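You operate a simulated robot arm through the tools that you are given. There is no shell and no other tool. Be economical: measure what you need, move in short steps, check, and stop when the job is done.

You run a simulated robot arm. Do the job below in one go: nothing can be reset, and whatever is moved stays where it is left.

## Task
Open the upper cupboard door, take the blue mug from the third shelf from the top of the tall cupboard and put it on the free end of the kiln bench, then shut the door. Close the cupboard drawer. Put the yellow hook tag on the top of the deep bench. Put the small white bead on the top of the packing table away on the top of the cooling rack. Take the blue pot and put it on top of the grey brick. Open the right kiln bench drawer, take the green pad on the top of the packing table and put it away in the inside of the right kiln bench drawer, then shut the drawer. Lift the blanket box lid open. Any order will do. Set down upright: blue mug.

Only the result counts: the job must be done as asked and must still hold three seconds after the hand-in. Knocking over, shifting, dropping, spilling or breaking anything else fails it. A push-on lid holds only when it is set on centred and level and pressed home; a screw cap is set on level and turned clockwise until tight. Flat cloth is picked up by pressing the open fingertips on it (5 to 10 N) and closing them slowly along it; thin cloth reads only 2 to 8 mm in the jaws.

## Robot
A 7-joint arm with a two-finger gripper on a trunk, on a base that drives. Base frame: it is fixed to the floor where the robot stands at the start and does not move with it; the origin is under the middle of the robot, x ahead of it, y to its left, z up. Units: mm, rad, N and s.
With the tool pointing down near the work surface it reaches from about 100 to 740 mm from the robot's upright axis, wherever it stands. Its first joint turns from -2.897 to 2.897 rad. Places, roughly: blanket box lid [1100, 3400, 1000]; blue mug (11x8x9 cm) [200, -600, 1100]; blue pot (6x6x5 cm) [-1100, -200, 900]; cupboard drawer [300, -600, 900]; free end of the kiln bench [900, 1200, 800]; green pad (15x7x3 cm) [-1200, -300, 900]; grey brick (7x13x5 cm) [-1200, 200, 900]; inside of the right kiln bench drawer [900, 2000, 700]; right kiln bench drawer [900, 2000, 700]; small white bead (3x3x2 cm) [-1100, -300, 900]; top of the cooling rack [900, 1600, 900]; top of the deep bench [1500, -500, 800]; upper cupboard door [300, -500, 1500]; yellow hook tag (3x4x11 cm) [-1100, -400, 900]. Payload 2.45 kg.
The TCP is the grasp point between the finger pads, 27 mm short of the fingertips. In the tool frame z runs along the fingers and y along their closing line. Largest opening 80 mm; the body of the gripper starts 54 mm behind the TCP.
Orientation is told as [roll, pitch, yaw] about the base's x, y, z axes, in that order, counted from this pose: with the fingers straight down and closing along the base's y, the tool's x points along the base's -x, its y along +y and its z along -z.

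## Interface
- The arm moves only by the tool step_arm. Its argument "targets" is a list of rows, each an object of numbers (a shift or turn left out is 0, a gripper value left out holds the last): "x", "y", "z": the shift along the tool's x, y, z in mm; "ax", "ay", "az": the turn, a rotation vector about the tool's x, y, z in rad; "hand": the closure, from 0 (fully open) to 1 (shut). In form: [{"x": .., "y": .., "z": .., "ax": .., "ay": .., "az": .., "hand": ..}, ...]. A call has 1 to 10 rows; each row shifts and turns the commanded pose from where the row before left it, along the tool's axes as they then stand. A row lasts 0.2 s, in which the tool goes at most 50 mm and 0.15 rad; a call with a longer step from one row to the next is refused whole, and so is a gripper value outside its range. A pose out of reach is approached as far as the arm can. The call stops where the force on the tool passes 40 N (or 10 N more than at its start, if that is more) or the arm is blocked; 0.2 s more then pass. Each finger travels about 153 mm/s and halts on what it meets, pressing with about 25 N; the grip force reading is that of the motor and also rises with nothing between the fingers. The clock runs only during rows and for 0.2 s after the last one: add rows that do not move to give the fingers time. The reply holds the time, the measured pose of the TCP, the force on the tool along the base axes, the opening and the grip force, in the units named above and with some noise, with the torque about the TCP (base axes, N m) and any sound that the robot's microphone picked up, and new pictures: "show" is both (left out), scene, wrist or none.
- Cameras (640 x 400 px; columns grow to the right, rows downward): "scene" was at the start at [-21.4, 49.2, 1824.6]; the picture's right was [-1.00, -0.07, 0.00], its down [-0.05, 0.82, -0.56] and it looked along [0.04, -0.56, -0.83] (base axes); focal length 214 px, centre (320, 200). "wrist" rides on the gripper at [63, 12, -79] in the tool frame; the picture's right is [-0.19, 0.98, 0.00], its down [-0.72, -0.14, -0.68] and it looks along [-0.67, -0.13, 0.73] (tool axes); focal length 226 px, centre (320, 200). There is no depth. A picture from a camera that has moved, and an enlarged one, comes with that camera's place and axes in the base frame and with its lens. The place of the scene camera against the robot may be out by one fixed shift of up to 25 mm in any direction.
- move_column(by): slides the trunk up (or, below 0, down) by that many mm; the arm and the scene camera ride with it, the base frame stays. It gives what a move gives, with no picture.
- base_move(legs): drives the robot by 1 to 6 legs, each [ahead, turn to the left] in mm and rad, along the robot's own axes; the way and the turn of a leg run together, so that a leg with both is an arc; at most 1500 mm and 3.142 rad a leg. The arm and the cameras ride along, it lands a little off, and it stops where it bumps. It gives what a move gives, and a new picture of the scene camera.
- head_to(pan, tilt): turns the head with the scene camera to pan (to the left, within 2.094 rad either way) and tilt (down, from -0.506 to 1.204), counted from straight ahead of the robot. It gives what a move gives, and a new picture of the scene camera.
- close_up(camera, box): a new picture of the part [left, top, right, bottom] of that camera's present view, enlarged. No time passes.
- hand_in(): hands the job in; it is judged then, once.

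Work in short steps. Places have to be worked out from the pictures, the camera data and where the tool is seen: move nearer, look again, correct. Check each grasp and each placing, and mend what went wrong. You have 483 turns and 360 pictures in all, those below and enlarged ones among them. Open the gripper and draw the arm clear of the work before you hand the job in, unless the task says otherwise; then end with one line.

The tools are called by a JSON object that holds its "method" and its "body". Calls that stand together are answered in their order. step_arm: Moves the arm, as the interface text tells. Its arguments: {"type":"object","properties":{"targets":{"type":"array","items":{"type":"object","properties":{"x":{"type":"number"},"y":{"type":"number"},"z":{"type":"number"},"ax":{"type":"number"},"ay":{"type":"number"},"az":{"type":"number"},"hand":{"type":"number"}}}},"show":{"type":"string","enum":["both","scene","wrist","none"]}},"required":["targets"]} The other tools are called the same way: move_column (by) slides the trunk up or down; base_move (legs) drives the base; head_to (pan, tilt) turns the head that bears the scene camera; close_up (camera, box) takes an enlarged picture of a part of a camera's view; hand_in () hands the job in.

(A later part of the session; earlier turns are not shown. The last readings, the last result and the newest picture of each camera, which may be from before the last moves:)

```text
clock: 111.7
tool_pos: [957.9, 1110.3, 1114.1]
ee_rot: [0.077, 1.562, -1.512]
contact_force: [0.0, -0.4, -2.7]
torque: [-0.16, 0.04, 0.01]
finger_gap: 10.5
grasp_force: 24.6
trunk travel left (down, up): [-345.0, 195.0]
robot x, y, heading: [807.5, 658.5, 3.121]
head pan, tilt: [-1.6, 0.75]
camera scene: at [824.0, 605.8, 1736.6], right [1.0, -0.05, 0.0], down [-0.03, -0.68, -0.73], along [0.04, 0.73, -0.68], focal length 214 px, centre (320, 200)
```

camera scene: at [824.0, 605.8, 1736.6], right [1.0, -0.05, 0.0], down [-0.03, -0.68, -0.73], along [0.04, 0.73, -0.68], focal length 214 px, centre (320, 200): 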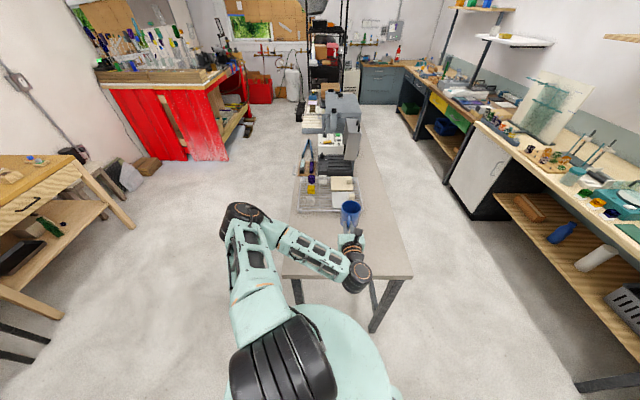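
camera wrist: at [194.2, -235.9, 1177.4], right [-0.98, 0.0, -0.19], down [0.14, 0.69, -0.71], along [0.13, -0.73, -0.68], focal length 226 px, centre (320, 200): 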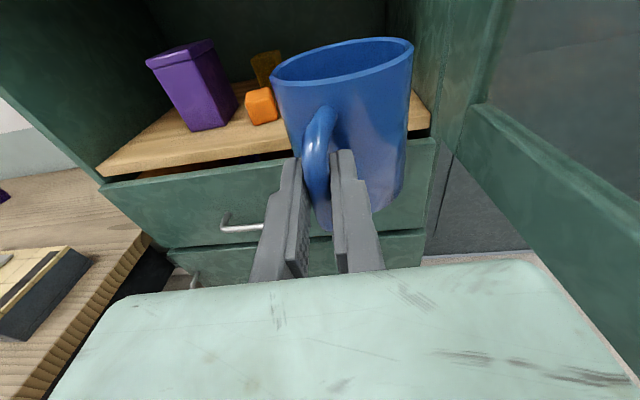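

Bench end is clear up to y≈1500 (rack). Move the mug over (950,1250) and lower.

{"method": "step_arm", "body": {"targets": [{"z": 35}, {"z": 40}], "show": "none"}}

{"method": "move_column", "body": {"by": -220}}

{"method": "head_to", "body": {"pan": -1.4, "tilt": 0.8}}

```text
clock: 112.3
tool_pos: [959.2, 1185.7, 1112.0]
ee_rot: [0.065, 1.561, -1.526]
contact_force: [-0.1, 0.7, -2.6]
torque: [-0.16, 0.08, 0.0]
finger_gap: 10.5
grasp_force: 24.9
trunk travel left (down, up): [-345.0, 195.0]
robot x, y, heading: [808.3, 660.7, 3.12]
head pan, tilt: [-1.6, 0.75]
```

```text
clock: 114.6
tool_pos: [958.8, 1185.1, 894.8]
ee_rot: [0.38, 1.566, -1.208]
contact_force: [-0.8, -3.1, 16.4]
torque: [0.22, -0.09, 0.02]
finger_gap: 10.4
grasp_force: 24.9
trunk travel left (down, up): [-125.0, 415.0]
robot x, y, heading: [804.4, 654.9, 3.126]
head pan, tilt: [-1.6, 0.75]
```

```text
clock: 115.3
tool_pos: [959.3, 1185.8, 894.1]
ee_rot: [0.214, 1.564, -1.376]
contact_force: [-1.3, -1.8, 19.8]
torque: [-0.21, 0.06, -0.01]
finger_gap: 10.2
grasp_force: 25.4
trunk travel left (down, up): [-125.0, 415.0]
robot x, y, heading: [807.0, 660.6, 3.117]
head pan, tilt: [-1.4, 0.799]
camera scene: at [807.3, 601.1, 1512.6], right [0.99, 0.15, 0.0], down [0.11, -0.71, -0.7], along [-0.1, 0.69, -0.72], focal length 214 px, centre (320, 200)
```

scene: 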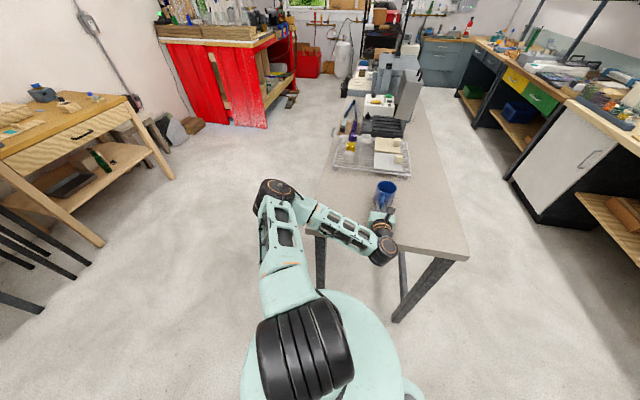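

The mug already touched (20 N up): bench top ≈ 844. Relieve slightly and view.

{"method": "step_arm", "body": {"targets": [{"x": 2}, {}], "show": "wrist"}}

```text
clock: 115.9
tool_pos: [958.1, 1185.2, 894.8]
ee_rot: [0.027, 1.561, -1.563]
contact_force: [0.4, -2.4, 6.0]
torque: [-0.02, -0.04, 0.0]
finger_gap: 10.4
grasp_force: 24.5
trunk travel left (down, up): [-125.0, 415.0]
robot x, y, heading: [806.1, 659.8, 3.121]
head pan, tilt: [-1.4, 0.799]
camera wrist: at [969.7, 1107.0, 958.3], right [0.98, -0.02, -0.19], down [-0.15, -0.69, -0.71], along [-0.12, 0.73, -0.68], focal length 226 px, centre (320, 200)
```

wrist: 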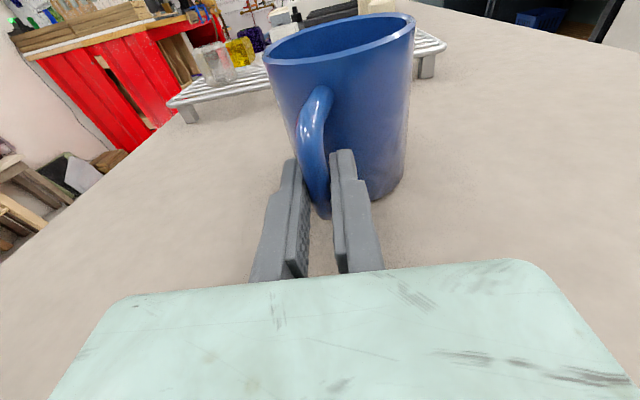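

Standing on the bench. Release and back away straight.

{"method": "step_arm", "body": {"targets": [{"hand": 0.7}, {"hand": 0.4}, {"hand": 0.4}, {"z": -30}, {"z": -40}, {"z": -40}], "show": "wrist"}}

```text
clock: 117.3
tool_pos: [956.6, 1075.6, 898.1]
ee_rot: [0.052, 1.561, -1.538]
contact_force: [0.5, 0.0, 0.4]
torque: [0.04, 0.0, 0.02]
finger_gap: 48.0
grasp_force: 0.0
trunk travel left (down, up): [-125.0, 415.0]
robot x, y, heading: [810.6, 661.3, 3.121]
head pan, tilt: [-1.4, 0.799]
camera wrist: at [967.2, 998.0, 960.8], right [0.98, -0.02, -0.19], down [-0.15, -0.68, -0.71], along [-0.12, 0.73, -0.68], focal length 226 px, centre (320, 200)
```

wrist: 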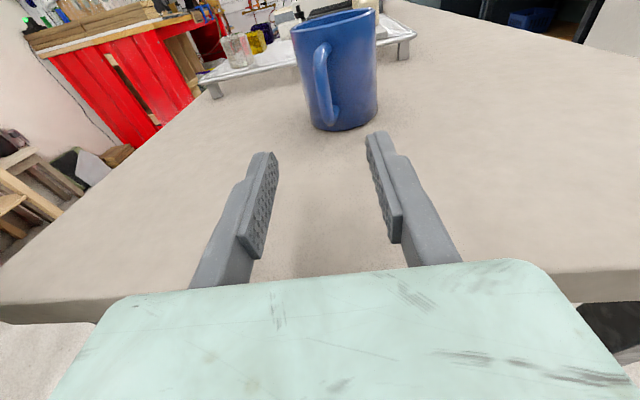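

Mug stands upright at about (958,1255). While here I'll view the kiln bench drawers: drive around to the -x side of the bench, heading +y.

{"method": "move_column", "body": {"by": 60}}

{"method": "base_move", "body": {"legs": [[700, 0], [0, -1.55], [1250, 0]]}}

{"method": "head_to", "body": {"pan": -1.4, "tilt": 0.6}}

```text
clock: 118.3
tool_pos: [956.7, 1076.1, 957.1]
ee_rot: [0.092, 1.562, -1.497]
contact_force: [-0.3, 0.5, 0.2]
torque: [-0.02, 0.02, 0.02]
finger_gap: 47.9
grasp_force: 0.0
trunk travel left (down, up): [-185.0, 355.0]
robot x, y, heading: [812.6, 657.3, 3.122]
head pan, tilt: [-1.4, 0.799]
```

```text
clock: 132.0
tool_pos: [525.4, 1797.8, 957.2]
ee_rot: [0.1, 1.562, -3.04]
contact_force: [0.4, 0.0, -0.5]
torque: [0.01, -0.02, -0.02]
finger_gap: 47.9
grasp_force: 0.0
trunk travel left (down, up): [-185.0, 355.0]
robot x, y, heading: [102.1, 1934.1, 1.576]
head pan, tilt: [-1.4, 0.799]
camera scene: at [37.7, 1935.2, 1572.6], right [0.18, -0.98, 0.0], down [-0.71, -0.13, -0.7], along [0.69, 0.12, -0.72], focal length 214 px, centre (320, 200)
```

scene: 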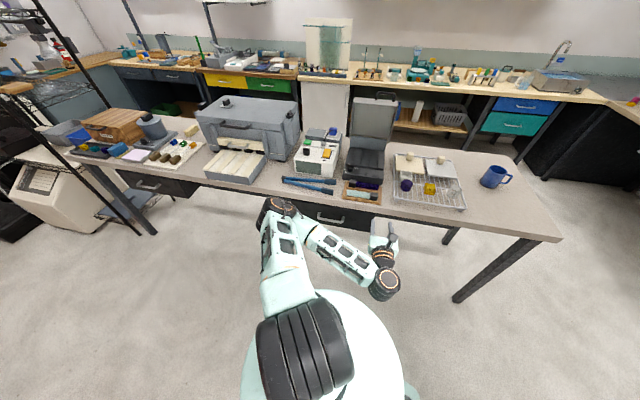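

```text
clock: 132.7
tool_pos: [524.5, 1797.9, 958.0]
ee_rot: [0.09, 1.563, -3.05]
contact_force: [0.5, -0.7, -0.2]
torque: [-0.03, -0.03, 0.03]
finger_gap: 48.1
grasp_force: 0.0
trunk travel left (down, up): [-185.0, 355.0]
robot x, y, heading: [103.8, 1939.0, 1.578]
head pan, tilt: [-1.4, 0.6]
camera scene: at [45.3, 1936.6, 1589.4], right [0.18, -0.98, 0.0], down [-0.56, -0.1, -0.82], along [0.81, 0.14, -0.57], focal length 214 px, centre (320, 200)
```

scene: 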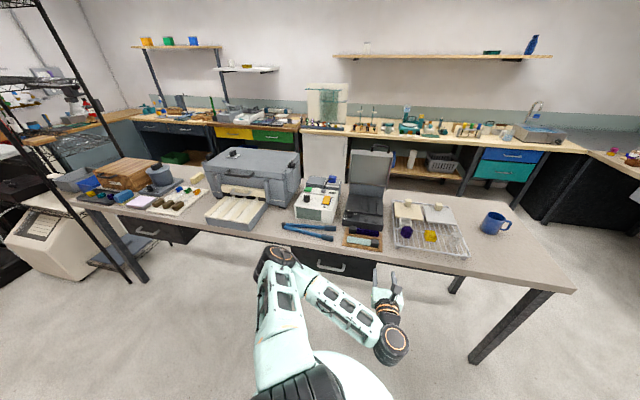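

The right drawer's handle is near (690,2000,740). I turn the tool 90° so the jaws close vertically on the horizontal bar.

{"method": "step_arm", "body": {"targets": [{"az": 0.15, "z": -20}, {"az": 0.15}, {"az": 0.15}, {"az": 0.15}, {"az": 0.15}, {"az": 0.15}, {"az": 0.15}, {"az": 0.15}, {"az": 0.15}, {"az": 0.15}], "show": "none"}}

{"method": "move_column", "body": {"by": -150}}

{"method": "step_arm", "body": {"targets": [{"az": 0.07, "hand": 0}], "show": "both"}}

```text
clock: 134.9
tool_pos: [506.8, 1798.9, 957.7]
ee_rot: [-1.563, 0.071, 1.57]
contact_force: [-0.1, 0.1, -0.3]
torque: [0.0, -0.03, -0.02]
finger_gap: 48.0
grasp_force: 0.1
trunk travel left (down, up): [-185.0, 355.0]
robot x, y, heading: [100.6, 1936.6, 1.575]
head pan, tilt: [-1.4, 0.6]
```

```text
clock: 136.6
tool_pos: [505.4, 1798.4, 807.0]
ee_rot: [-1.562, 0.077, 1.57]
contact_force: [-0.7, 0.0, 0.2]
torque: [-0.01, 0.01, -0.01]
finger_gap: 47.8
grasp_force: 0.1
trunk travel left (down, up): [-35.0, 505.0]
robot x, y, heading: [101.9, 1935.9, 1.574]
head pan, tilt: [-1.4, 0.6]
```

```text
clock: 137.0
tool_pos: [512.3, 1801.5, 804.1]
ee_rot: [-1.562, 0.007, 1.566]
contact_force: [-0.2, 0.2, 0.1]
torque: [0.0, -0.03, 0.01]
finger_gap: 80.2
grasp_force: 0.0
out of reach, approached as far as the arm can: row 1
trunk travel left (down, up): [-35.0, 505.0]
robot x, y, heading: [106.1, 1936.4, 1.573]
head pan, tilt: [-1.4, 0.6]
camera scene: at [45.2, 1936.6, 1439.5], right [0.18, -0.98, 0.0], down [-0.56, -0.1, -0.83], along [0.81, 0.14, -0.56], focal length 214 px, centre (320, 200)
camera wrist: at [432.8, 1739.9, 792.6], right [-0.01, 0.19, -0.98], down [-0.68, 0.72, 0.14], along [0.74, 0.67, 0.12], focal length 226 px, centre (320, 200)
```

scene: 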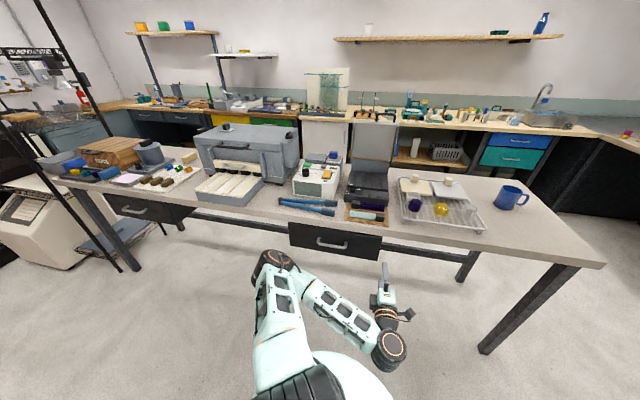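
wrist: 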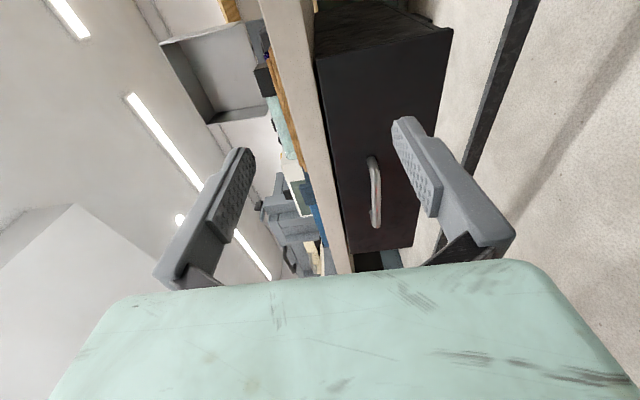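

Handle triangulated at about (725,2000,745). Move in front of it.

{"method": "step_arm", "body": {"targets": [{"x": -45, "y": 15}, {"x": -45, "y": 15}, {"x": -45, "y": 15}, {"x": -45, "y": 14, "z": 20}, {"x": -18, "z": 40, "hand": 0.4}, {"z": 40}], "show": "both"}}

```text
refused: row 4 steps farther than a row can; nothing moved
```

{"method": "step_arm", "body": {"targets": [{"x": -45, "y": 15}, {"x": -45, "y": 15}, {"x": -45, "y": 15}, {"x": -45, "y": 14}, {"x": -18, "z": 40, "hand": 0.4}, {"z": 40}, {"z": 20}], "show": "both"}}

```text
clock: 138.6
tool_pos: [613.0, 2000.9, 742.9]
ee_rot: [-1.564, 0.004, 1.572]
contact_force: [-0.7, -0.2, -0.3]
torque: [-0.01, 0.05, 0.01]
finger_gap: 48.5
grasp_force: 0.1
trunk travel left (down, up): [-35.0, 505.0]
robot x, y, heading: [103.7, 1940.3, 1.575]
head pan, tilt: [-1.4, 0.6]
camera scene: at [45.2, 1936.8, 1439.5], right [0.18, -0.98, 0.0], down [-0.56, -0.1, -0.82], along [0.81, 0.14, -0.57], focal length 214 px, centre (320, 200)
camera wrist: at [533.6, 1938.0, 731.3], right [-0.01, 0.19, -0.98], down [-0.68, 0.72, 0.14], along [0.73, 0.67, 0.12], focal length 226 px, centre (320, 200)
```

scene: 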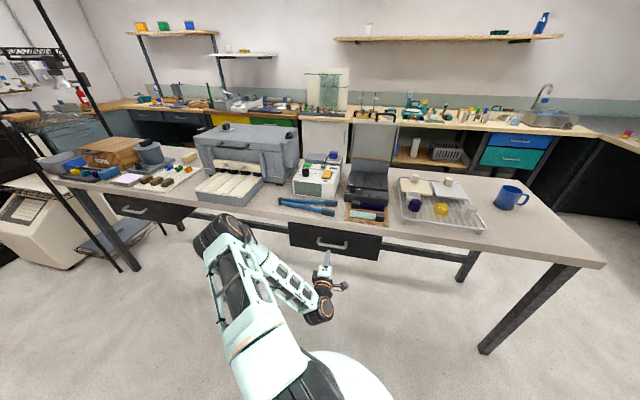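
wrist: 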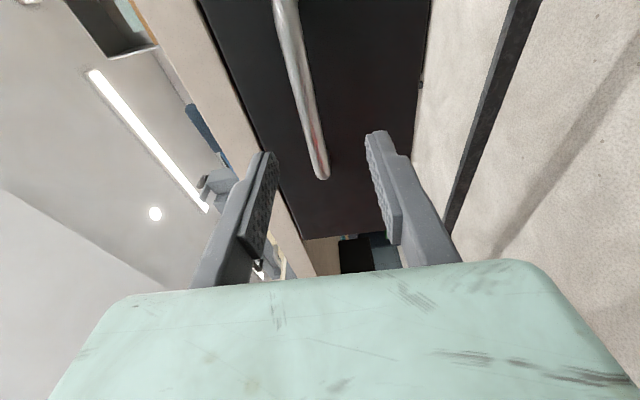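

{"method": "step_arm", "body": {"targets": [{"z": 25, "y": -6}, {"z": 25}], "show": "wrist"}}

```text
clock: 139.2
tool_pos: [661.8, 1999.8, 748.5]
ee_rot: [-1.562, 0.006, 1.57]
contact_force: [0.3, 0.4, 0.7]
torque: [-0.01, 0.0, 0.0]
finger_gap: 48.0
grasp_force: 0.0
trunk travel left (down, up): [-35.0, 505.0]
robot x, y, heading: [100.8, 1935.4, 1.575]
head pan, tilt: [-1.4, 0.6]
camera wrist: at [583.0, 1937.1, 737.5], right [-0.01, 0.19, -0.98], down [-0.68, 0.72, 0.14], along [0.73, 0.67, 0.12], focal length 226 px, centre (320, 200)
```

wrist: 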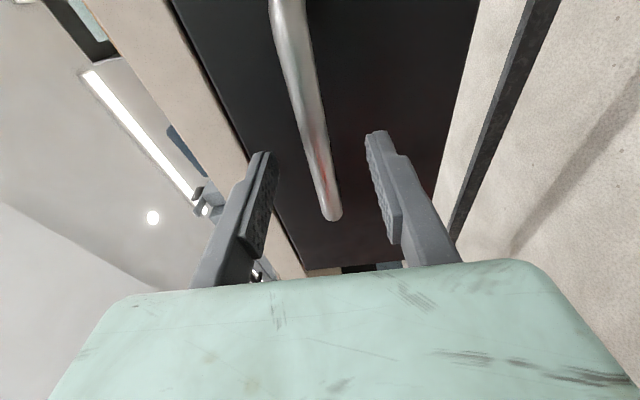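

Handle bar at x≈697, z≈750. Advance and grip.

{"method": "step_arm", "body": {"targets": [{"z": 20}, {"z": 13}, {"hand": 1}, {}, {}], "show": "wrist"}}

```text
clock: 140.4
tool_pos: [695.4, 1999.8, 751.0]
ee_rot: [-1.563, 0.004, 1.572]
contact_force: [3.8, -0.9, 9.1]
torque: [0.15, 0.02, -0.01]
finger_gap: 13.6
grasp_force: 40.2
trunk travel left (down, up): [-35.0, 505.0]
robot x, y, heading: [99.1, 1936.7, 1.577]
head pan, tilt: [-1.4, 0.6]
camera wrist: at [616.1, 1937.1, 737.7], right [-0.01, 0.19, -0.98], down [-0.68, 0.72, 0.14], along [0.73, 0.67, 0.12], focal length 226 px, centre (320, 200)
```

wrist: 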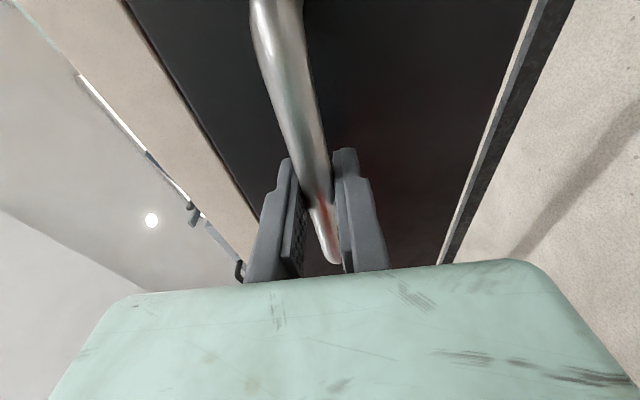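

Gripped. Pull the drawer straight out along -x.

{"method": "step_arm", "body": {"targets": [{"z": -25}, {"z": -30}, {"z": -30}, {"z": -30}, {"z": -30}, {"z": -30}, {"z": -30}], "show": "scene"}}

```text
clock: 142.1
tool_pos: [505.6, 2000.1, 751.6]
ee_rot: [-1.567, -0.007, 1.57]
contact_force: [-2.2, -0.9, -14.8]
torque: [-0.18, -0.04, 0.91]
finger_gap: 13.5
grasp_force: 40.7
trunk travel left (down, up): [-35.0, 505.0]
robot x, y, heading: [104.9, 1938.1, 1.572]
head pan, tilt: [-1.4, 0.6]
stopped in row 7: the force on the tool passed its limit at 70 N (the readings are from after the stop); the commanded pose is now the measured one
camera scene: at [45.4, 1936.8, 1439.2], right [0.18, -0.98, 0.0], down [-0.56, -0.1, -0.82], along [0.81, 0.14, -0.57], focal length 214 px, centre (320, 200)
```

scene: 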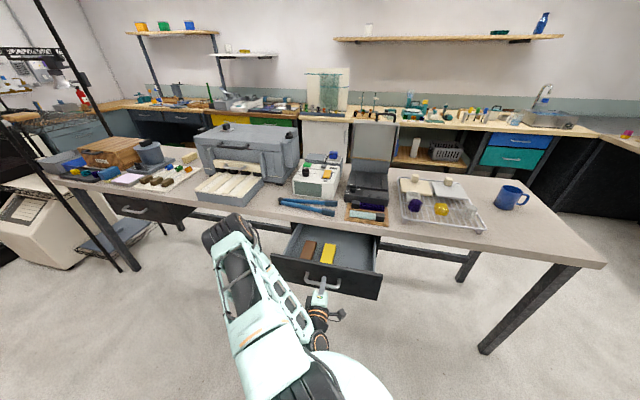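

Drawer fully open (≈190 mm), free space on its right side. Release and back off.

{"method": "step_arm", "body": {"targets": [{"hand": 0.4}, {"hand": 0.4}, {"z": -30}, {"z": -30}], "show": "none"}}

{"method": "close_up", "body": {"camera": "scene", "box": [20, 100, 220, 225]}}

{"method": "close_up", "body": {"camera": "scene", "box": [250, 190, 420, 310]}}

```text
clock: 143.3
tool_pos: [502.7, 2006.4, 771.6]
ee_rot: [-1.739, -0.024, 1.603]
contact_force: [-2.5, -4.9, -22.0]
torque: [-0.35, 0.23, 0.05]
finger_gap: 59.9
grasp_force: 8.9
out of reach, approached as far as the arm can: row 4
trunk travel left (down, up): [-35.0, 505.0]
robot x, y, heading: [104.3, 1934.8, 1.576]
head pan, tilt: [-1.4, 0.6]
stopped in row 4: the arm was blocked; the commanded pose is now the measured one
```

```text
3.20 times, centred on (120, 162) of scene
camera zoom: at [46.2, 1936.4, 1439.4], right [0.18, -0.98, 0.0], down [-0.56, -0.1, -0.82], along [0.81, 0.14, -0.57], focal length 686 px, centre (960, 320)
```

zoom: 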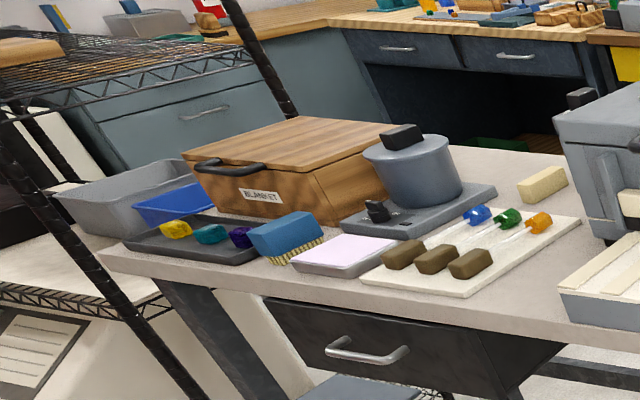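

```text
3.33 times, centred on (335, 250) of scene
camera zoom: at [46.2, 1936.4, 1439.4], right [0.18, -0.98, 0.0], down [-0.56, -0.1, -0.82], along [0.81, 0.14, -0.57], focal length 715 px, centre (270, 33)
```

zoom: 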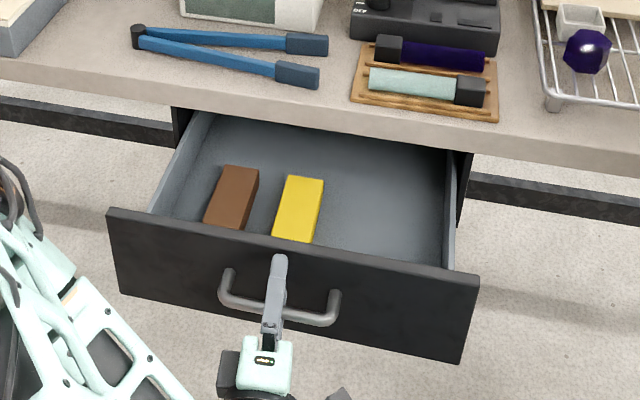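

The arm is at its inner limit against the handle. Correct the tilt, open fully, and then swing away by turning the base left.

{"method": "step_arm", "body": {"targets": [{"hand": 0, "y": 10, "ax": -0.08}, {"y": 8, "ax": -0.08}, {}], "show": "both"}}

```text
clock: 144.1
tool_pos: [504.8, 2006.9, 755.1]
ee_rot: [-1.585, -0.023, 1.607]
contact_force: [0.3, -0.4, -0.6]
torque: [0.02, 0.02, -0.02]
finger_gap: 80.1
grasp_force: 0.1
trunk travel left (down, up): [-35.0, 505.0]
robot x, y, heading: [105.5, 1937.1, 1.578]
head pan, tilt: [-1.4, 0.6]
camera scene: at [45.2, 1936.6, 1439.5], right [0.18, -0.98, 0.0], down [-0.56, -0.1, -0.82], along [0.81, 0.14, -0.57], focal length 214 px, centre (320, 200)
camera wrist: at [428.3, 1942.1, 739.1], right [0.01, 0.22, -0.98], down [-0.71, 0.69, 0.15], along [0.71, 0.69, 0.16], focal length 226 px, centre (320, 200)
```

scene: 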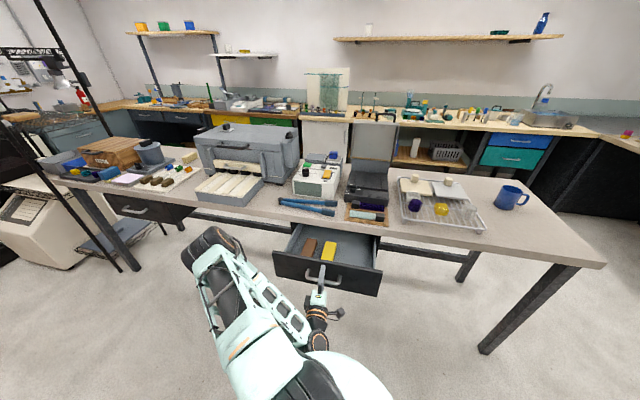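
wrist: 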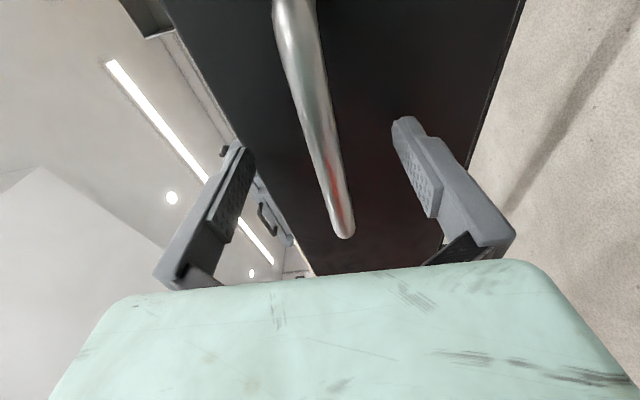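

Free of the handle. Swing left, raise the column, and drive up to the blanket box (brown chest with front handle near (960,3420,970)).

{"method": "base_move", "body": {"legs": [[0, 0.8]]}}

{"method": "move_column", "body": {"by": 280}}

{"method": "base_move", "body": {"legs": [[0, -1.0], [1330, 0]]}}

```text
clock: 146.6
tool_pos: [332.6, 2274.0, 755.2]
ee_rot: [-1.585, -0.024, 2.408]
contact_force: [0.6, 0.0, 0.1]
torque: [-0.02, 0.04, -0.02]
finger_gap: 80.3
grasp_force: 0.0
trunk travel left (down, up): [-35.0, 505.0]
robot x, y, heading: [102.4, 1934.7, 2.375]
head pan, tilt: [-1.4, 0.6]
camera scene: at [64.8, 1900.2, 1439.5], right [0.83, -0.56, 0.0], down [-0.32, -0.47, -0.82], along [0.46, 0.68, -0.57], focal length 214 px, centre (320, 200)
```

scene: 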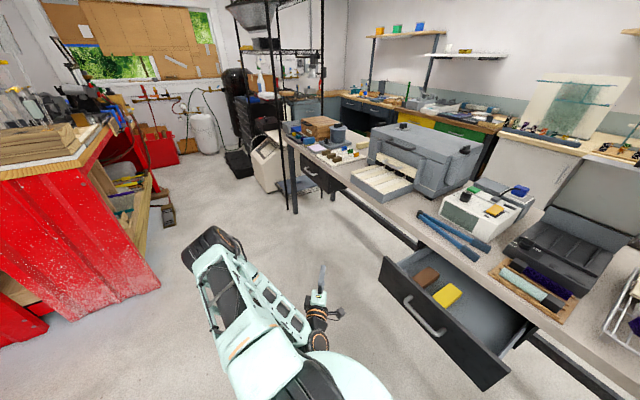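

```text
clock: 149.4
tool_pos: [332.1, 2275.2, 1035.3]
ee_rot: [-1.583, -0.024, 2.405]
contact_force: [-0.2, -0.1, -0.1]
torque: [0.0, 0.02, -0.02]
finger_gap: 79.9
grasp_force: 0.0
trunk travel left (down, up): [-315.0, 225.0]
robot x, y, heading: [103.8, 1934.9, 2.376]
head pan, tilt: [-1.4, 0.6]
```

```text
clock: 158.7
tool_pos: [766.3, 3229.5, 1033.7]
ee_rot: [-1.584, -0.026, 1.399]
contact_force: [0.5, 0.0, -0.6]
torque: [0.01, 0.0, 0.0]
finger_gap: 80.2
grasp_force: 0.0
trunk travel left (down, up): [-315.0, 225.0]
robot x, y, heading: [351.1, 3240.8, 1.367]
head pan, tilt: [-1.4, 0.6]
camera scene: at [301.2, 3252.5, 1719.5], right [-0.03, -1.0, 0.0], down [-0.56, 0.02, -0.82], along [0.82, -0.02, -0.57], focal length 214 px, centre (320, 200)
```

scene: 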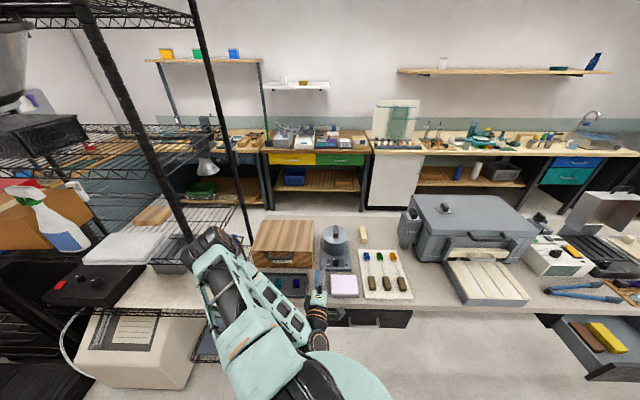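

{"method": "close_up", "body": {"camera": "scene", "box": [150, 190, 350, 330]}}

{"method": "step_arm", "body": {"targets": [{}], "show": "wrist"}}

```text
2.86 times, centred on (250, 260) of scene
camera zoom: at [301.2, 3252.5, 1719.5], right [-0.03, -1.0, 0.0], down [-0.56, 0.02, -0.82], along [0.82, -0.02, -0.57], focal length 613 px, centre (520, 29)
```

zoom: 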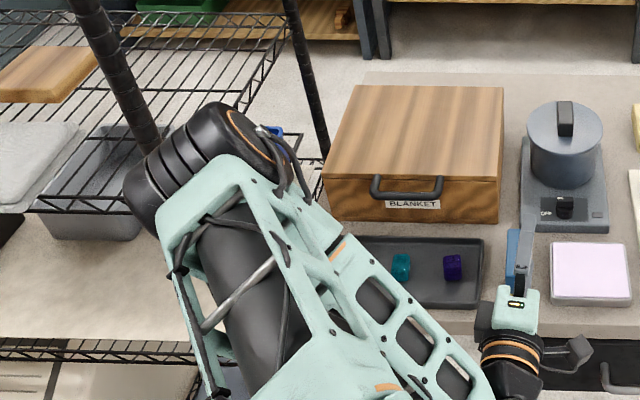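

```text
clock: 159.1
tool_pos: [767.2, 3228.0, 1034.0]
ee_rot: [-1.584, -0.026, 1.399]
contact_force: [0.0, 0.6, 0.2]
torque: [-0.02, 0.0, 0.01]
finger_gap: 79.9
grasp_force: 0.0
trunk travel left (down, up): [-315.0, 225.0]
robot x, y, heading: [362.9, 3241.1, 1.371]
head pan, tilt: [-1.4, 0.6]
camera wrist: at [678.4, 3180.1, 1019.2], right [0.05, 0.21, -0.98], down [-0.55, 0.82, 0.15], along [0.83, 0.53, 0.16], focal length 226 px, centre (320, 200)
```

wrist: 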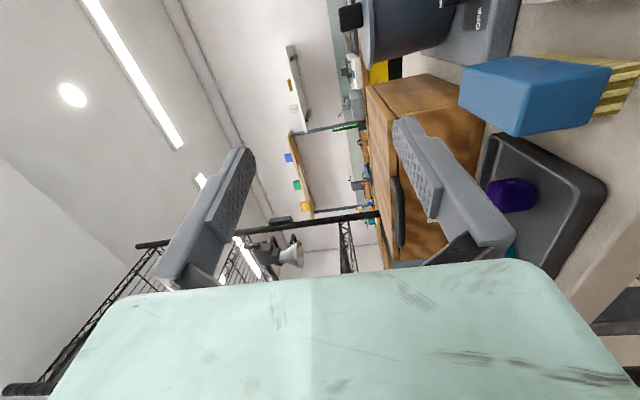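

The chest lid handle is near (955,3420,958); a rack post stands close at (852,3592). I back up ~100 mm for elbow clearance and square the tool to +x.

{"method": "base_move", "body": {"legs": [[-120, 0]]}}

{"method": "step_arm", "body": {"targets": [{"ay": -0.1, "x": -40}, {"ay": -0.07, "x": -45}, {"x": -45}, {"x": -45}, {"x": -45}, {"x": -40, "y": 25}, {"x": -30, "y": 35, "hand": 0.3}], "show": "both"}}

```text
clock: 160.3
tool_pos: [742.8, 3109.1, 1035.5]
ee_rot: [-1.587, -0.025, 1.401]
contact_force: [-0.9, -0.1, 0.3]
torque: [0.03, -0.01, 0.04]
finger_gap: 80.0
grasp_force: 0.1
trunk travel left (down, up): [-315.0, 225.0]
robot x, y, heading: [330.7, 3122.4, 1.369]
head pan, tilt: [-1.4, 0.6]
camera scene: at [277.0, 3133.5, 1719.5], right [-0.03, -1.0, 0.0], down [-0.56, 0.02, -0.83], along [0.82, -0.02, -0.56], focal length 214 px, centre (320, 200)
```

scene: 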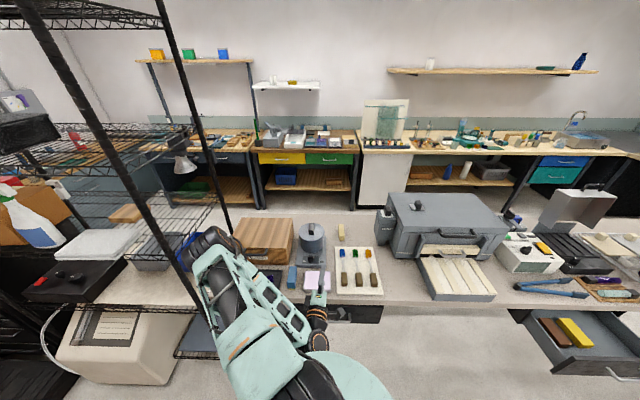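

```text
clock: 161.9
tool_pos: [754.1, 3402.5, 982.3]
ee_rot: [-1.591, -0.021, 1.569]
contact_force: [0.0, 0.0, 1.0]
torque: [0.02, -0.03, 0.0]
finger_gap: 56.0
grasp_force: 0.0
trunk travel left (down, up): [-315.0, 225.0]
robot x, y, heading: [333.1, 3126.0, 1.371]
head pan, tilt: [-1.4, 0.6]
camera scene: at [277.2, 3135.4, 1719.4], right [-0.03, -1.0, 0.0], down [-0.56, 0.02, -0.83], along [0.82, -0.02, -0.56], focal length 214 px, centre (320, 200)
camera wrist: at [674.7, 3339.8, 966.1], right [0.02, 0.21, -0.98], down [-0.68, 0.72, 0.14], along [0.73, 0.66, 0.16], focal length 226 px, centre (320, 200)
```

scene: 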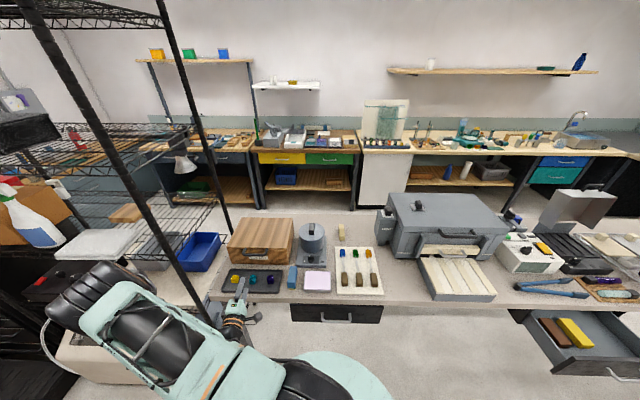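
wrist: 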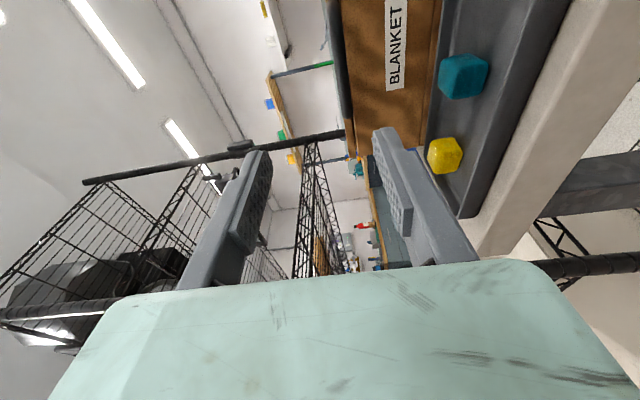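

{"method": "step_arm", "body": {"targets": [{"z": 40, "x": -10}, {"z": 40, "y": 10}, {"z": 30, "y": 10}], "show": "both"}}

```text
clock: 162.7
tool_pos: [865.8, 3411.9, 965.3]
ee_rot: [-1.589, -0.021, 1.571]
contact_force: [0.2, 0.1, -0.1]
torque: [0.01, -0.01, 0.01]
finger_gap: 56.0
grasp_force: 0.0
trunk travel left (down, up): [-315.0, 225.0]
robot x, y, heading: [335.5, 3124.0, 1.374]
head pan, tilt: [-1.4, 0.6]
camera scene: at [277.7, 3134.7, 1719.4], right [-0.03, -1.0, 0.0], down [-0.57, 0.02, -0.82], along [0.82, -0.02, -0.57], focal length 214 px, centre (320, 200)
camera wrist: at [786.9, 3349.4, 948.2], right [0.02, 0.21, -0.98], down [-0.68, 0.72, 0.14], along [0.73, 0.66, 0.16], focal length 226 px, centre (320, 200)
```

scene: 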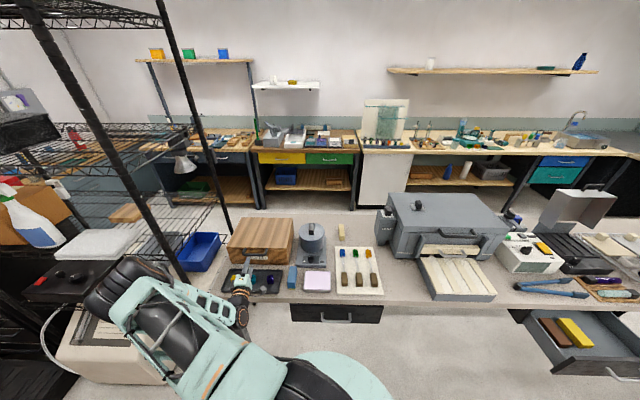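
wrist: 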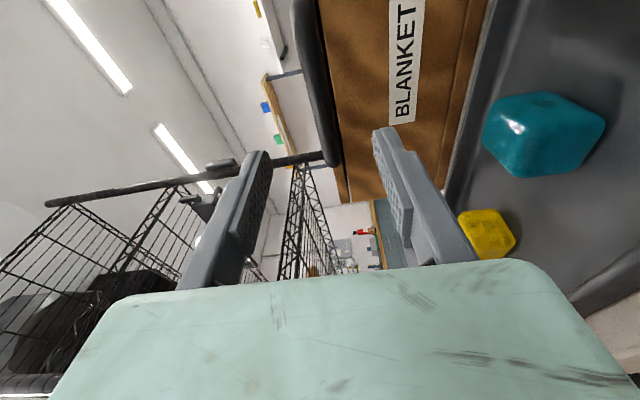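

{"method": "step_arm", "body": {"targets": [{"z": 25}, {"z": 20, "x": -8}], "show": "wrist"}}

```text
clock: 163.3
tool_pos: [909.4, 3419.7, 964.7]
ee_rot: [-1.589, -0.023, 1.57]
contact_force: [-0.2, -0.3, 0.1]
torque: [0.01, 0.02, 0.0]
finger_gap: 55.8
grasp_force: 0.0
trunk travel left (down, up): [-315.0, 225.0]
robot x, y, heading: [336.5, 3123.4, 1.374]
head pan, tilt: [-1.4, 0.6]
camera wrist: at [831.4, 3356.6, 949.0], right [0.02, 0.21, -0.98], down [-0.68, 0.72, 0.14], along [0.73, 0.66, 0.16], focal length 226 px, centre (320, 200)
```

wrist: 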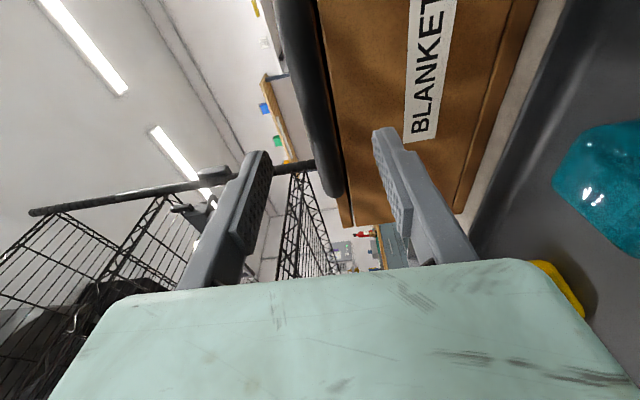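

{"method": "step_arm", "body": {"targets": [{"z": 15}, {"z": 12}], "show": "wrist"}}

```text
clock: 163.9
tool_pos: [937.3, 3420.6, 966.0]
ee_rot: [-1.59, -0.021, 1.569]
contact_force: [-0.4, 0.1, 1.3]
torque: [0.01, -0.01, -0.03]
finger_gap: 55.8
grasp_force: 0.0
trunk travel left (down, up): [-315.0, 225.0]
robot x, y, heading: [336.6, 3126.2, 1.373]
head pan, tilt: [-1.4, 0.6]
camera wrist: at [858.3, 3357.2, 949.8], right [0.02, 0.21, -0.98], down [-0.68, 0.72, 0.14], along [0.73, 0.66, 0.16], focal length 226 px, centre (320, 200)
```

wrist: 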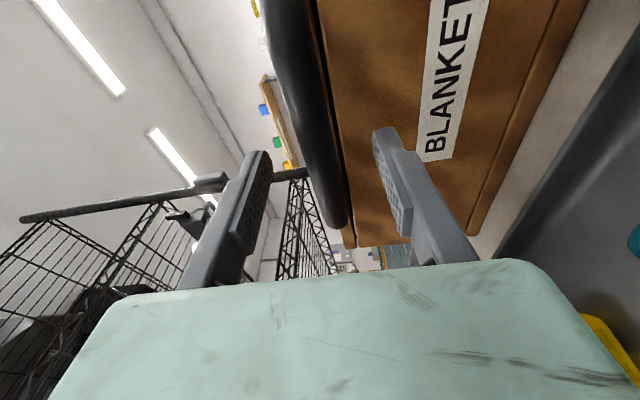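

Handle bar is about x 933, z 963, already between the jaws. Shift toward its middle and grip.

{"method": "step_arm", "body": {"targets": [{"x": 20, "y": 2}, {"hand": 1}, {}, {}], "show": "wrist"}}

```text
clock: 164.9
tool_pos: [938.2, 3398.8, 963.5]
ee_rot: [-1.591, -0.022, 1.569]
contact_force: [3.0, -1.8, -1.0]
torque: [-0.56, 0.05, -0.05]
finger_gap: 13.3
grasp_force: 40.4
trunk travel left (down, up): [-315.0, 225.0]
robot x, y, heading: [336.6, 3127.1, 1.367]
head pan, tilt: [-1.4, 0.6]
camera wrist: at [858.0, 3336.9, 947.0], right [0.02, 0.21, -0.98], down [-0.68, 0.72, 0.14], along [0.73, 0.66, 0.16], focal length 226 px, centre (320, 200)
```

wrist: 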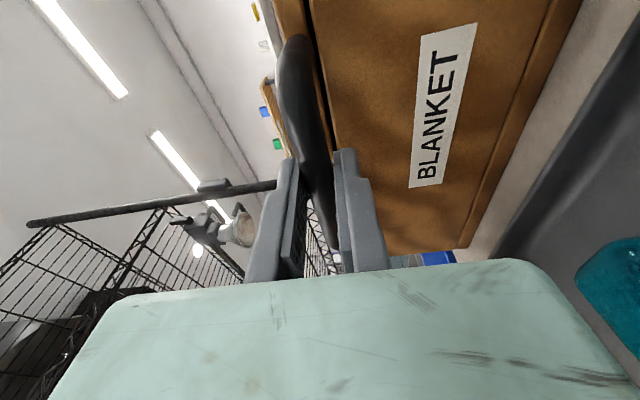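

Gripped. Lift the lid along its arc (hinge near x≈1170, radius ≈ 233 mm).

{"method": "step_arm", "body": {"targets": [{"y": -23, "z": 1, "ax": -0.1}, {"y": -23, "z": 1, "ax": -0.1}, {"y": -23, "z": 1, "ax": -0.1}], "show": "scene"}}

```text
clock: 165.7
tool_pos: [947.2, 3399.3, 1030.0]
ee_rot: [-1.289, -0.022, 1.57]
contact_force: [14.0, 0.3, -2.9]
torque: [0.16, -0.09, 0.89]
finger_gap: 13.6
grasp_force: 40.2
trunk travel left (down, up): [-315.0, 225.0]
robot x, y, heading: [334.0, 3122.4, 1.371]
head pan, tilt: [-1.4, 0.6]
camera scene: at [279.7, 3135.3, 1719.5], right [-0.03, -1.0, 0.0], down [-0.57, 0.02, -0.82], along [0.82, -0.02, -0.57], focal length 214 px, centre (320, 200)
```

scene: 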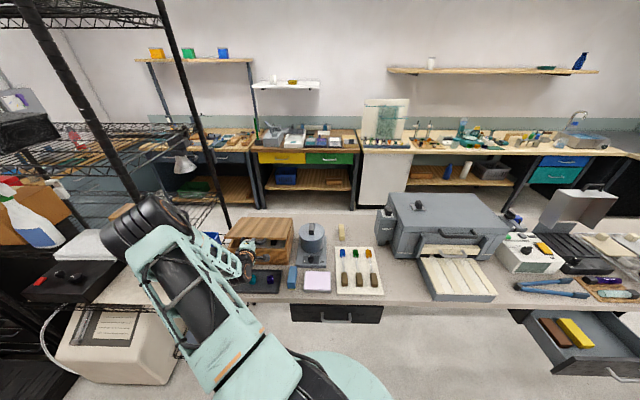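

{"method": "step_arm", "body": {"targets": [{"y": -22, "z": 4, "ax": -0.1}, {"y": -22, "z": 2.5, "ax": -0.1}, {"y": -22, "z": 2.5, "ax": -0.1}, {"y": -22, "z": 2.5, "ax": -0.1}], "show": "scene"}}

```text
clock: 166.8
tool_pos: [987.9, 3396.3, 1112.3]
ee_rot: [-0.897, -0.025, 1.571]
contact_force: [-26.8, -6.4, 20.2]
torque: [0.39, 0.0, -0.09]
finger_gap: 13.4
grasp_force: 40.4
trunk travel left (down, up): [-315.0, 225.0]
robot x, y, heading: [337.7, 3123.2, 1.373]
head pan, tilt: [-1.4, 0.6]
stopped in row 4: the force on the tool passed its limit at 43 N (the readings are from after the stop); the commanded pose is now the measured one
camera scene: at [271.3, 3132.7, 1719.3], right [-0.03, -1.0, 0.0], down [-0.56, 0.02, -0.83], along [0.83, -0.02, -0.56], focal length 214 px, centre (320, 200)
```

scene: 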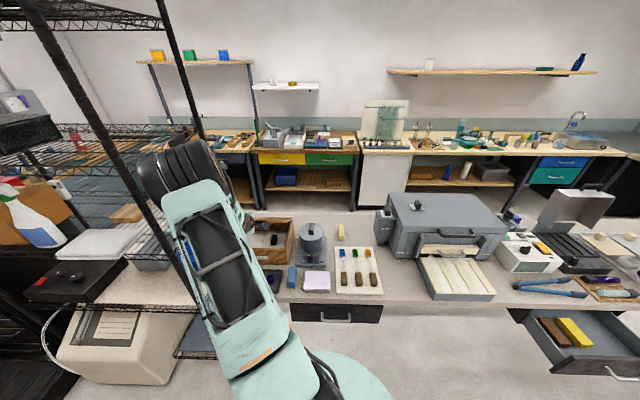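

{"method": "step_arm", "body": {"targets": [{"z": -4}, {"y": -24.5, "z": 0, "ax": -0.1}, {"y": -24.5, "z": 0, "ax": -0.1}, {"y": -24.5, "z": 0, "ax": -0.1}, {"y": -24.5, "z": 0, "ax": -0.1}], "show": "scene"}}

```text
clock: 167.6
tool_pos: [1009.7, 3395.5, 1137.2]
ee_rot: [-0.726, -0.033, 1.569]
contact_force: [-20.0, -1.9, 19.6]
torque: [-0.57, 0.09, -1.0]
finger_gap: 13.7
grasp_force: 39.6
trunk travel left (down, up): [-315.0, 225.0]
robot x, y, heading: [335.3, 3126.7, 1.369]
head pan, tilt: [-1.4, 0.6]
stopped in row 3: the force on the tool passed its limit at 48 N (the readings are from after the stop); the commanded pose is now the measured one
camera scene: at [272.7, 3132.7, 1719.5], right [-0.03, -1.0, 0.0], down [-0.56, 0.02, -0.83], along [0.83, -0.02, -0.56], focal length 214 px, centre (320, 200)
```

scene: 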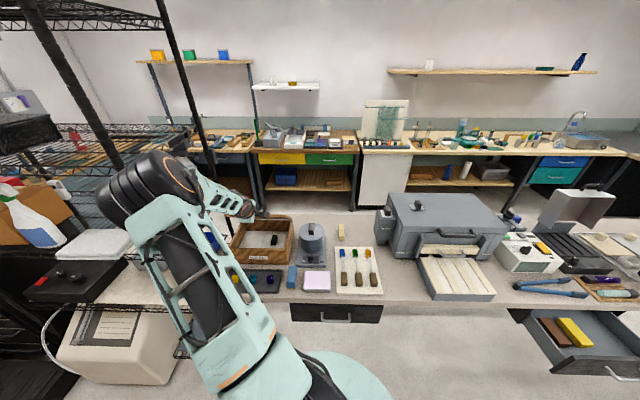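

{"method": "step_arm", "body": {"targets": [{"z": -9}, {"y": -22, "z": -2, "ax": -0.06}, {"y": -22, "z": -3, "ax": -0.06}, {"y": -22, "z": -3, "ax": -0.06}, {"y": -22, "z": -3, "ax": -0.06}], "show": "scene"}}

```text
clock: 168.8
tool_pos: [1073.7, 3395.4, 1197.9]
ee_rot: [-0.474, -0.028, 1.568]
contact_force: [12.3, -6.7, -23.9]
torque: [0.17, -0.02, -0.51]
finger_gap: 14.3
grasp_force: 40.9
trunk travel left (down, up): [-315.0, 225.0]
robot x, y, heading: [338.7, 3124.4, 1.369]
head pan, tilt: [-1.4, 0.6]
camera scene: at [282.4, 3134.6, 1719.5], right [-0.03, -1.0, 0.0], down [-0.57, 0.02, -0.82], along [0.82, -0.02, -0.57], focal length 214 px, centre (320, 200)
```

scene: 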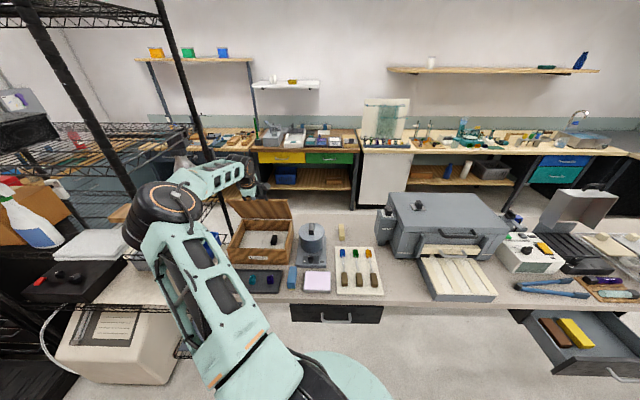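

{"method": "step_arm", "body": {"targets": [{"z": 6}, {"y": -22, "z": 2, "ax": -0.09}, {"y": -22, "z": 1, "ax": -0.09}, {"y": -22, "z": 1, "ax": -0.09}, {"y": -22, "z": 1, "ax": -0.09}], "show": "both"}}

```text
clock: 169.7
tool_pos: [1118.3, 3392.0, 1215.3]
ee_rot: [-0.277, -0.045, 1.549]
contact_force: [0.4, -2.1, 7.6]
torque: [0.98, -0.25, -0.16]
finger_gap: 13.6
grasp_force: 40.5
out of reach, approached as far as the arm can: row 4
trunk travel left (down, up): [-315.0, 225.0]
robot x, y, heading: [336.3, 3122.3, 1.37]
head pan, tilt: [-1.4, 0.6]
stopped in row 4: the force on the tool passed its limit at 55 N (the readings are from after the stop); the commanded pose is now the measured one
camera scene: at [276.2, 3134.1, 1719.5], right [-0.03, -1.0, 0.0], down [-0.56, 0.02, -0.83], along [0.82, -0.02, -0.56], focal length 214 px, centre (320, 200)
camera wrist: at [1083.7, 3326.8, 1284.6], right [-0.94, 0.23, -0.26], down [-0.03, 0.69, 0.73], along [0.34, 0.69, -0.64], focal length 226 px, centre (320, 200)
```

scene: 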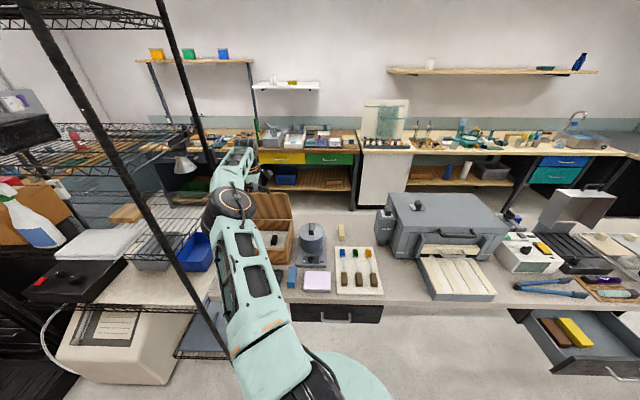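
wrist: 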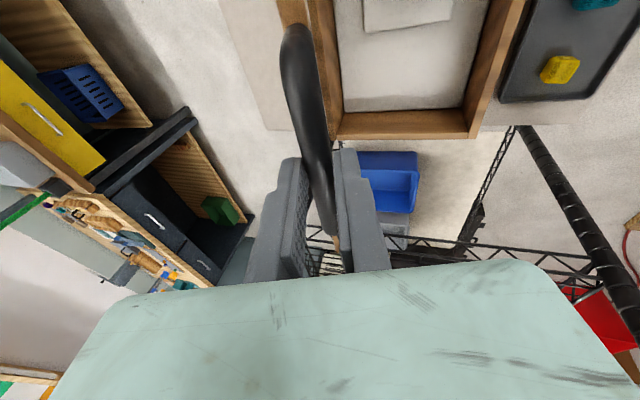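

At 75° the reach is exhausted with the tool pointing down. I rotate the tool back toward horizontal about the bar (it pivots in the jaws) to regain reach.

{"method": "step_arm", "body": {"targets": [{"ax": 0.1}, {"ax": 0.1}, {"ax": 0.1}, {"ax": 0.1}, {"ax": 0.1}, {"ax": 0.1}], "show": "none"}}

```text
clock: 171.1
tool_pos: [1120.0, 3391.5, 1211.9]
ee_rot: [-0.872, -0.043, 1.547]
contact_force: [0.3, -1.1, -4.3]
torque: [0.08, 0.25, 0.36]
finger_gap: 13.7
grasp_force: 40.1
trunk travel left (down, up): [-315.0, 225.0]
robot x, y, heading: [338.8, 3123.6, 1.374]
head pan, tilt: [-1.4, 0.6]
```

{"method": "step_arm", "body": {"targets": [{"z": 16.5, "y": -14.5, "ax": 0.05}, {"z": 17, "y": -14, "ax": 0.05}, {"z": 17.5, "y": -13.5, "ax": 0.05}, {"z": 18, "y": -12.5, "ax": 0.05}], "show": "scene"}}

```text
clock: 172.1
tool_pos: [1208.5, 3385.8, 1217.1]
ee_rot: [-1.074, -0.047, 1.546]
contact_force: [1.1, -11.6, 5.4]
torque: [-0.19, -0.16, 0.34]
finger_gap: 13.9
grasp_force: 39.8
trunk travel left (down, up): [-315.0, 225.0]
robot x, y, heading: [335.1, 3124.8, 1.373]
head pan, tilt: [-1.4, 0.6]
camera scene: at [276.9, 3132.6, 1719.4], right [-0.03, -1.0, 0.0], down [-0.56, 0.02, -0.82], along [0.82, -0.02, -0.57], focal length 214 px, centre (320, 200)
```

scene: 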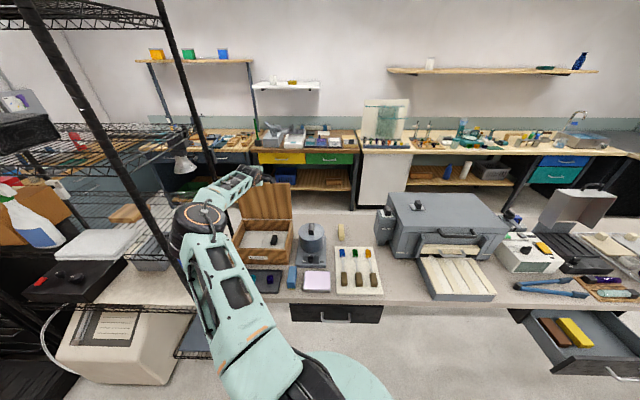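

{"method": "step_arm", "body": {"targets": [{"z": 20, "y": -7, "x": -1}, {"z": 20.8, "y": -5.7, "x": -1}, {"z": 20.8, "y": -4}], "show": "scene"}}

```text
clock: 172.7
tool_pos: [1242.5, 3385.6, 1211.7]
ee_rot: [-1.069, -0.042, 1.543]
contact_force: [-23.2, -5.2, 5.4]
torque: [-0.69, 0.1, -0.93]
finger_gap: 13.6
grasp_force: 40.3
out of reach, approached as far as the arm can: row 3
trunk travel left (down, up): [-315.0, 225.0]
robot x, y, heading: [333.6, 3120.0, 1.368]
head pan, tilt: [-1.4, 0.6]
stopped in row 3: the force on the tool passed its limit at 48 N (the readings are from after the stop); the commanded pose is now the measured one
camera scene: at [272.6, 3133.6, 1719.3], right [-0.03, -1.0, 0.0], down [-0.56, 0.02, -0.83], along [0.83, -0.02, -0.56], focal length 214 px, centre (320, 200)
```

scene: 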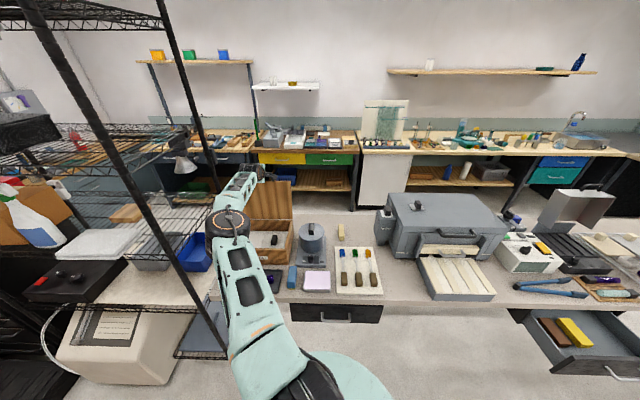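

Lid is ~103° open and appears at its stop. Release and back out along the tool axis.

{"method": "step_arm", "body": {"targets": [{"hand": 0.6}, {"hand": 0.3}, {}, {"z": -30}, {"z": -45}, {"z": -45}, {"z": -45}], "show": "scene"}}

```text
clock: 174.3
tool_pos: [1102.3, 3387.3, 1288.8]
ee_rot: [-1.067, -0.043, 1.545]
contact_force: [-0.2, -0.6, -0.2]
torque: [-0.01, 0.02, 0.03]
finger_gap: 56.0
grasp_force: 0.0
trunk travel left (down, up): [-315.0, 225.0]
robot x, y, heading: [328.6, 3122.9, 1.368]
head pan, tilt: [-1.4, 0.6]
camera scene: at [275.8, 3134.0, 1719.5], right [-0.03, -1.0, 0.0], down [-0.56, 0.02, -0.83], along [0.83, -0.02, -0.56], focal length 214 px, centre (320, 200)
```

scene: 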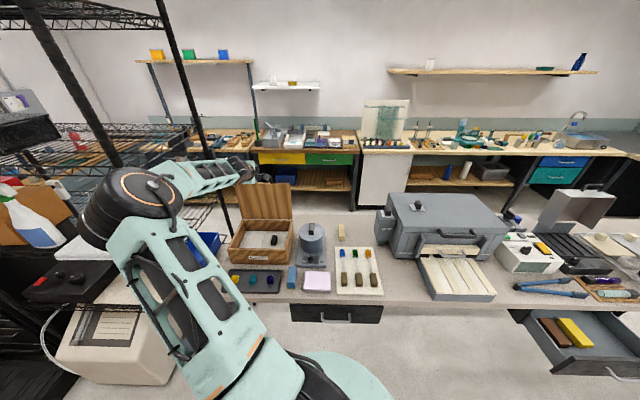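

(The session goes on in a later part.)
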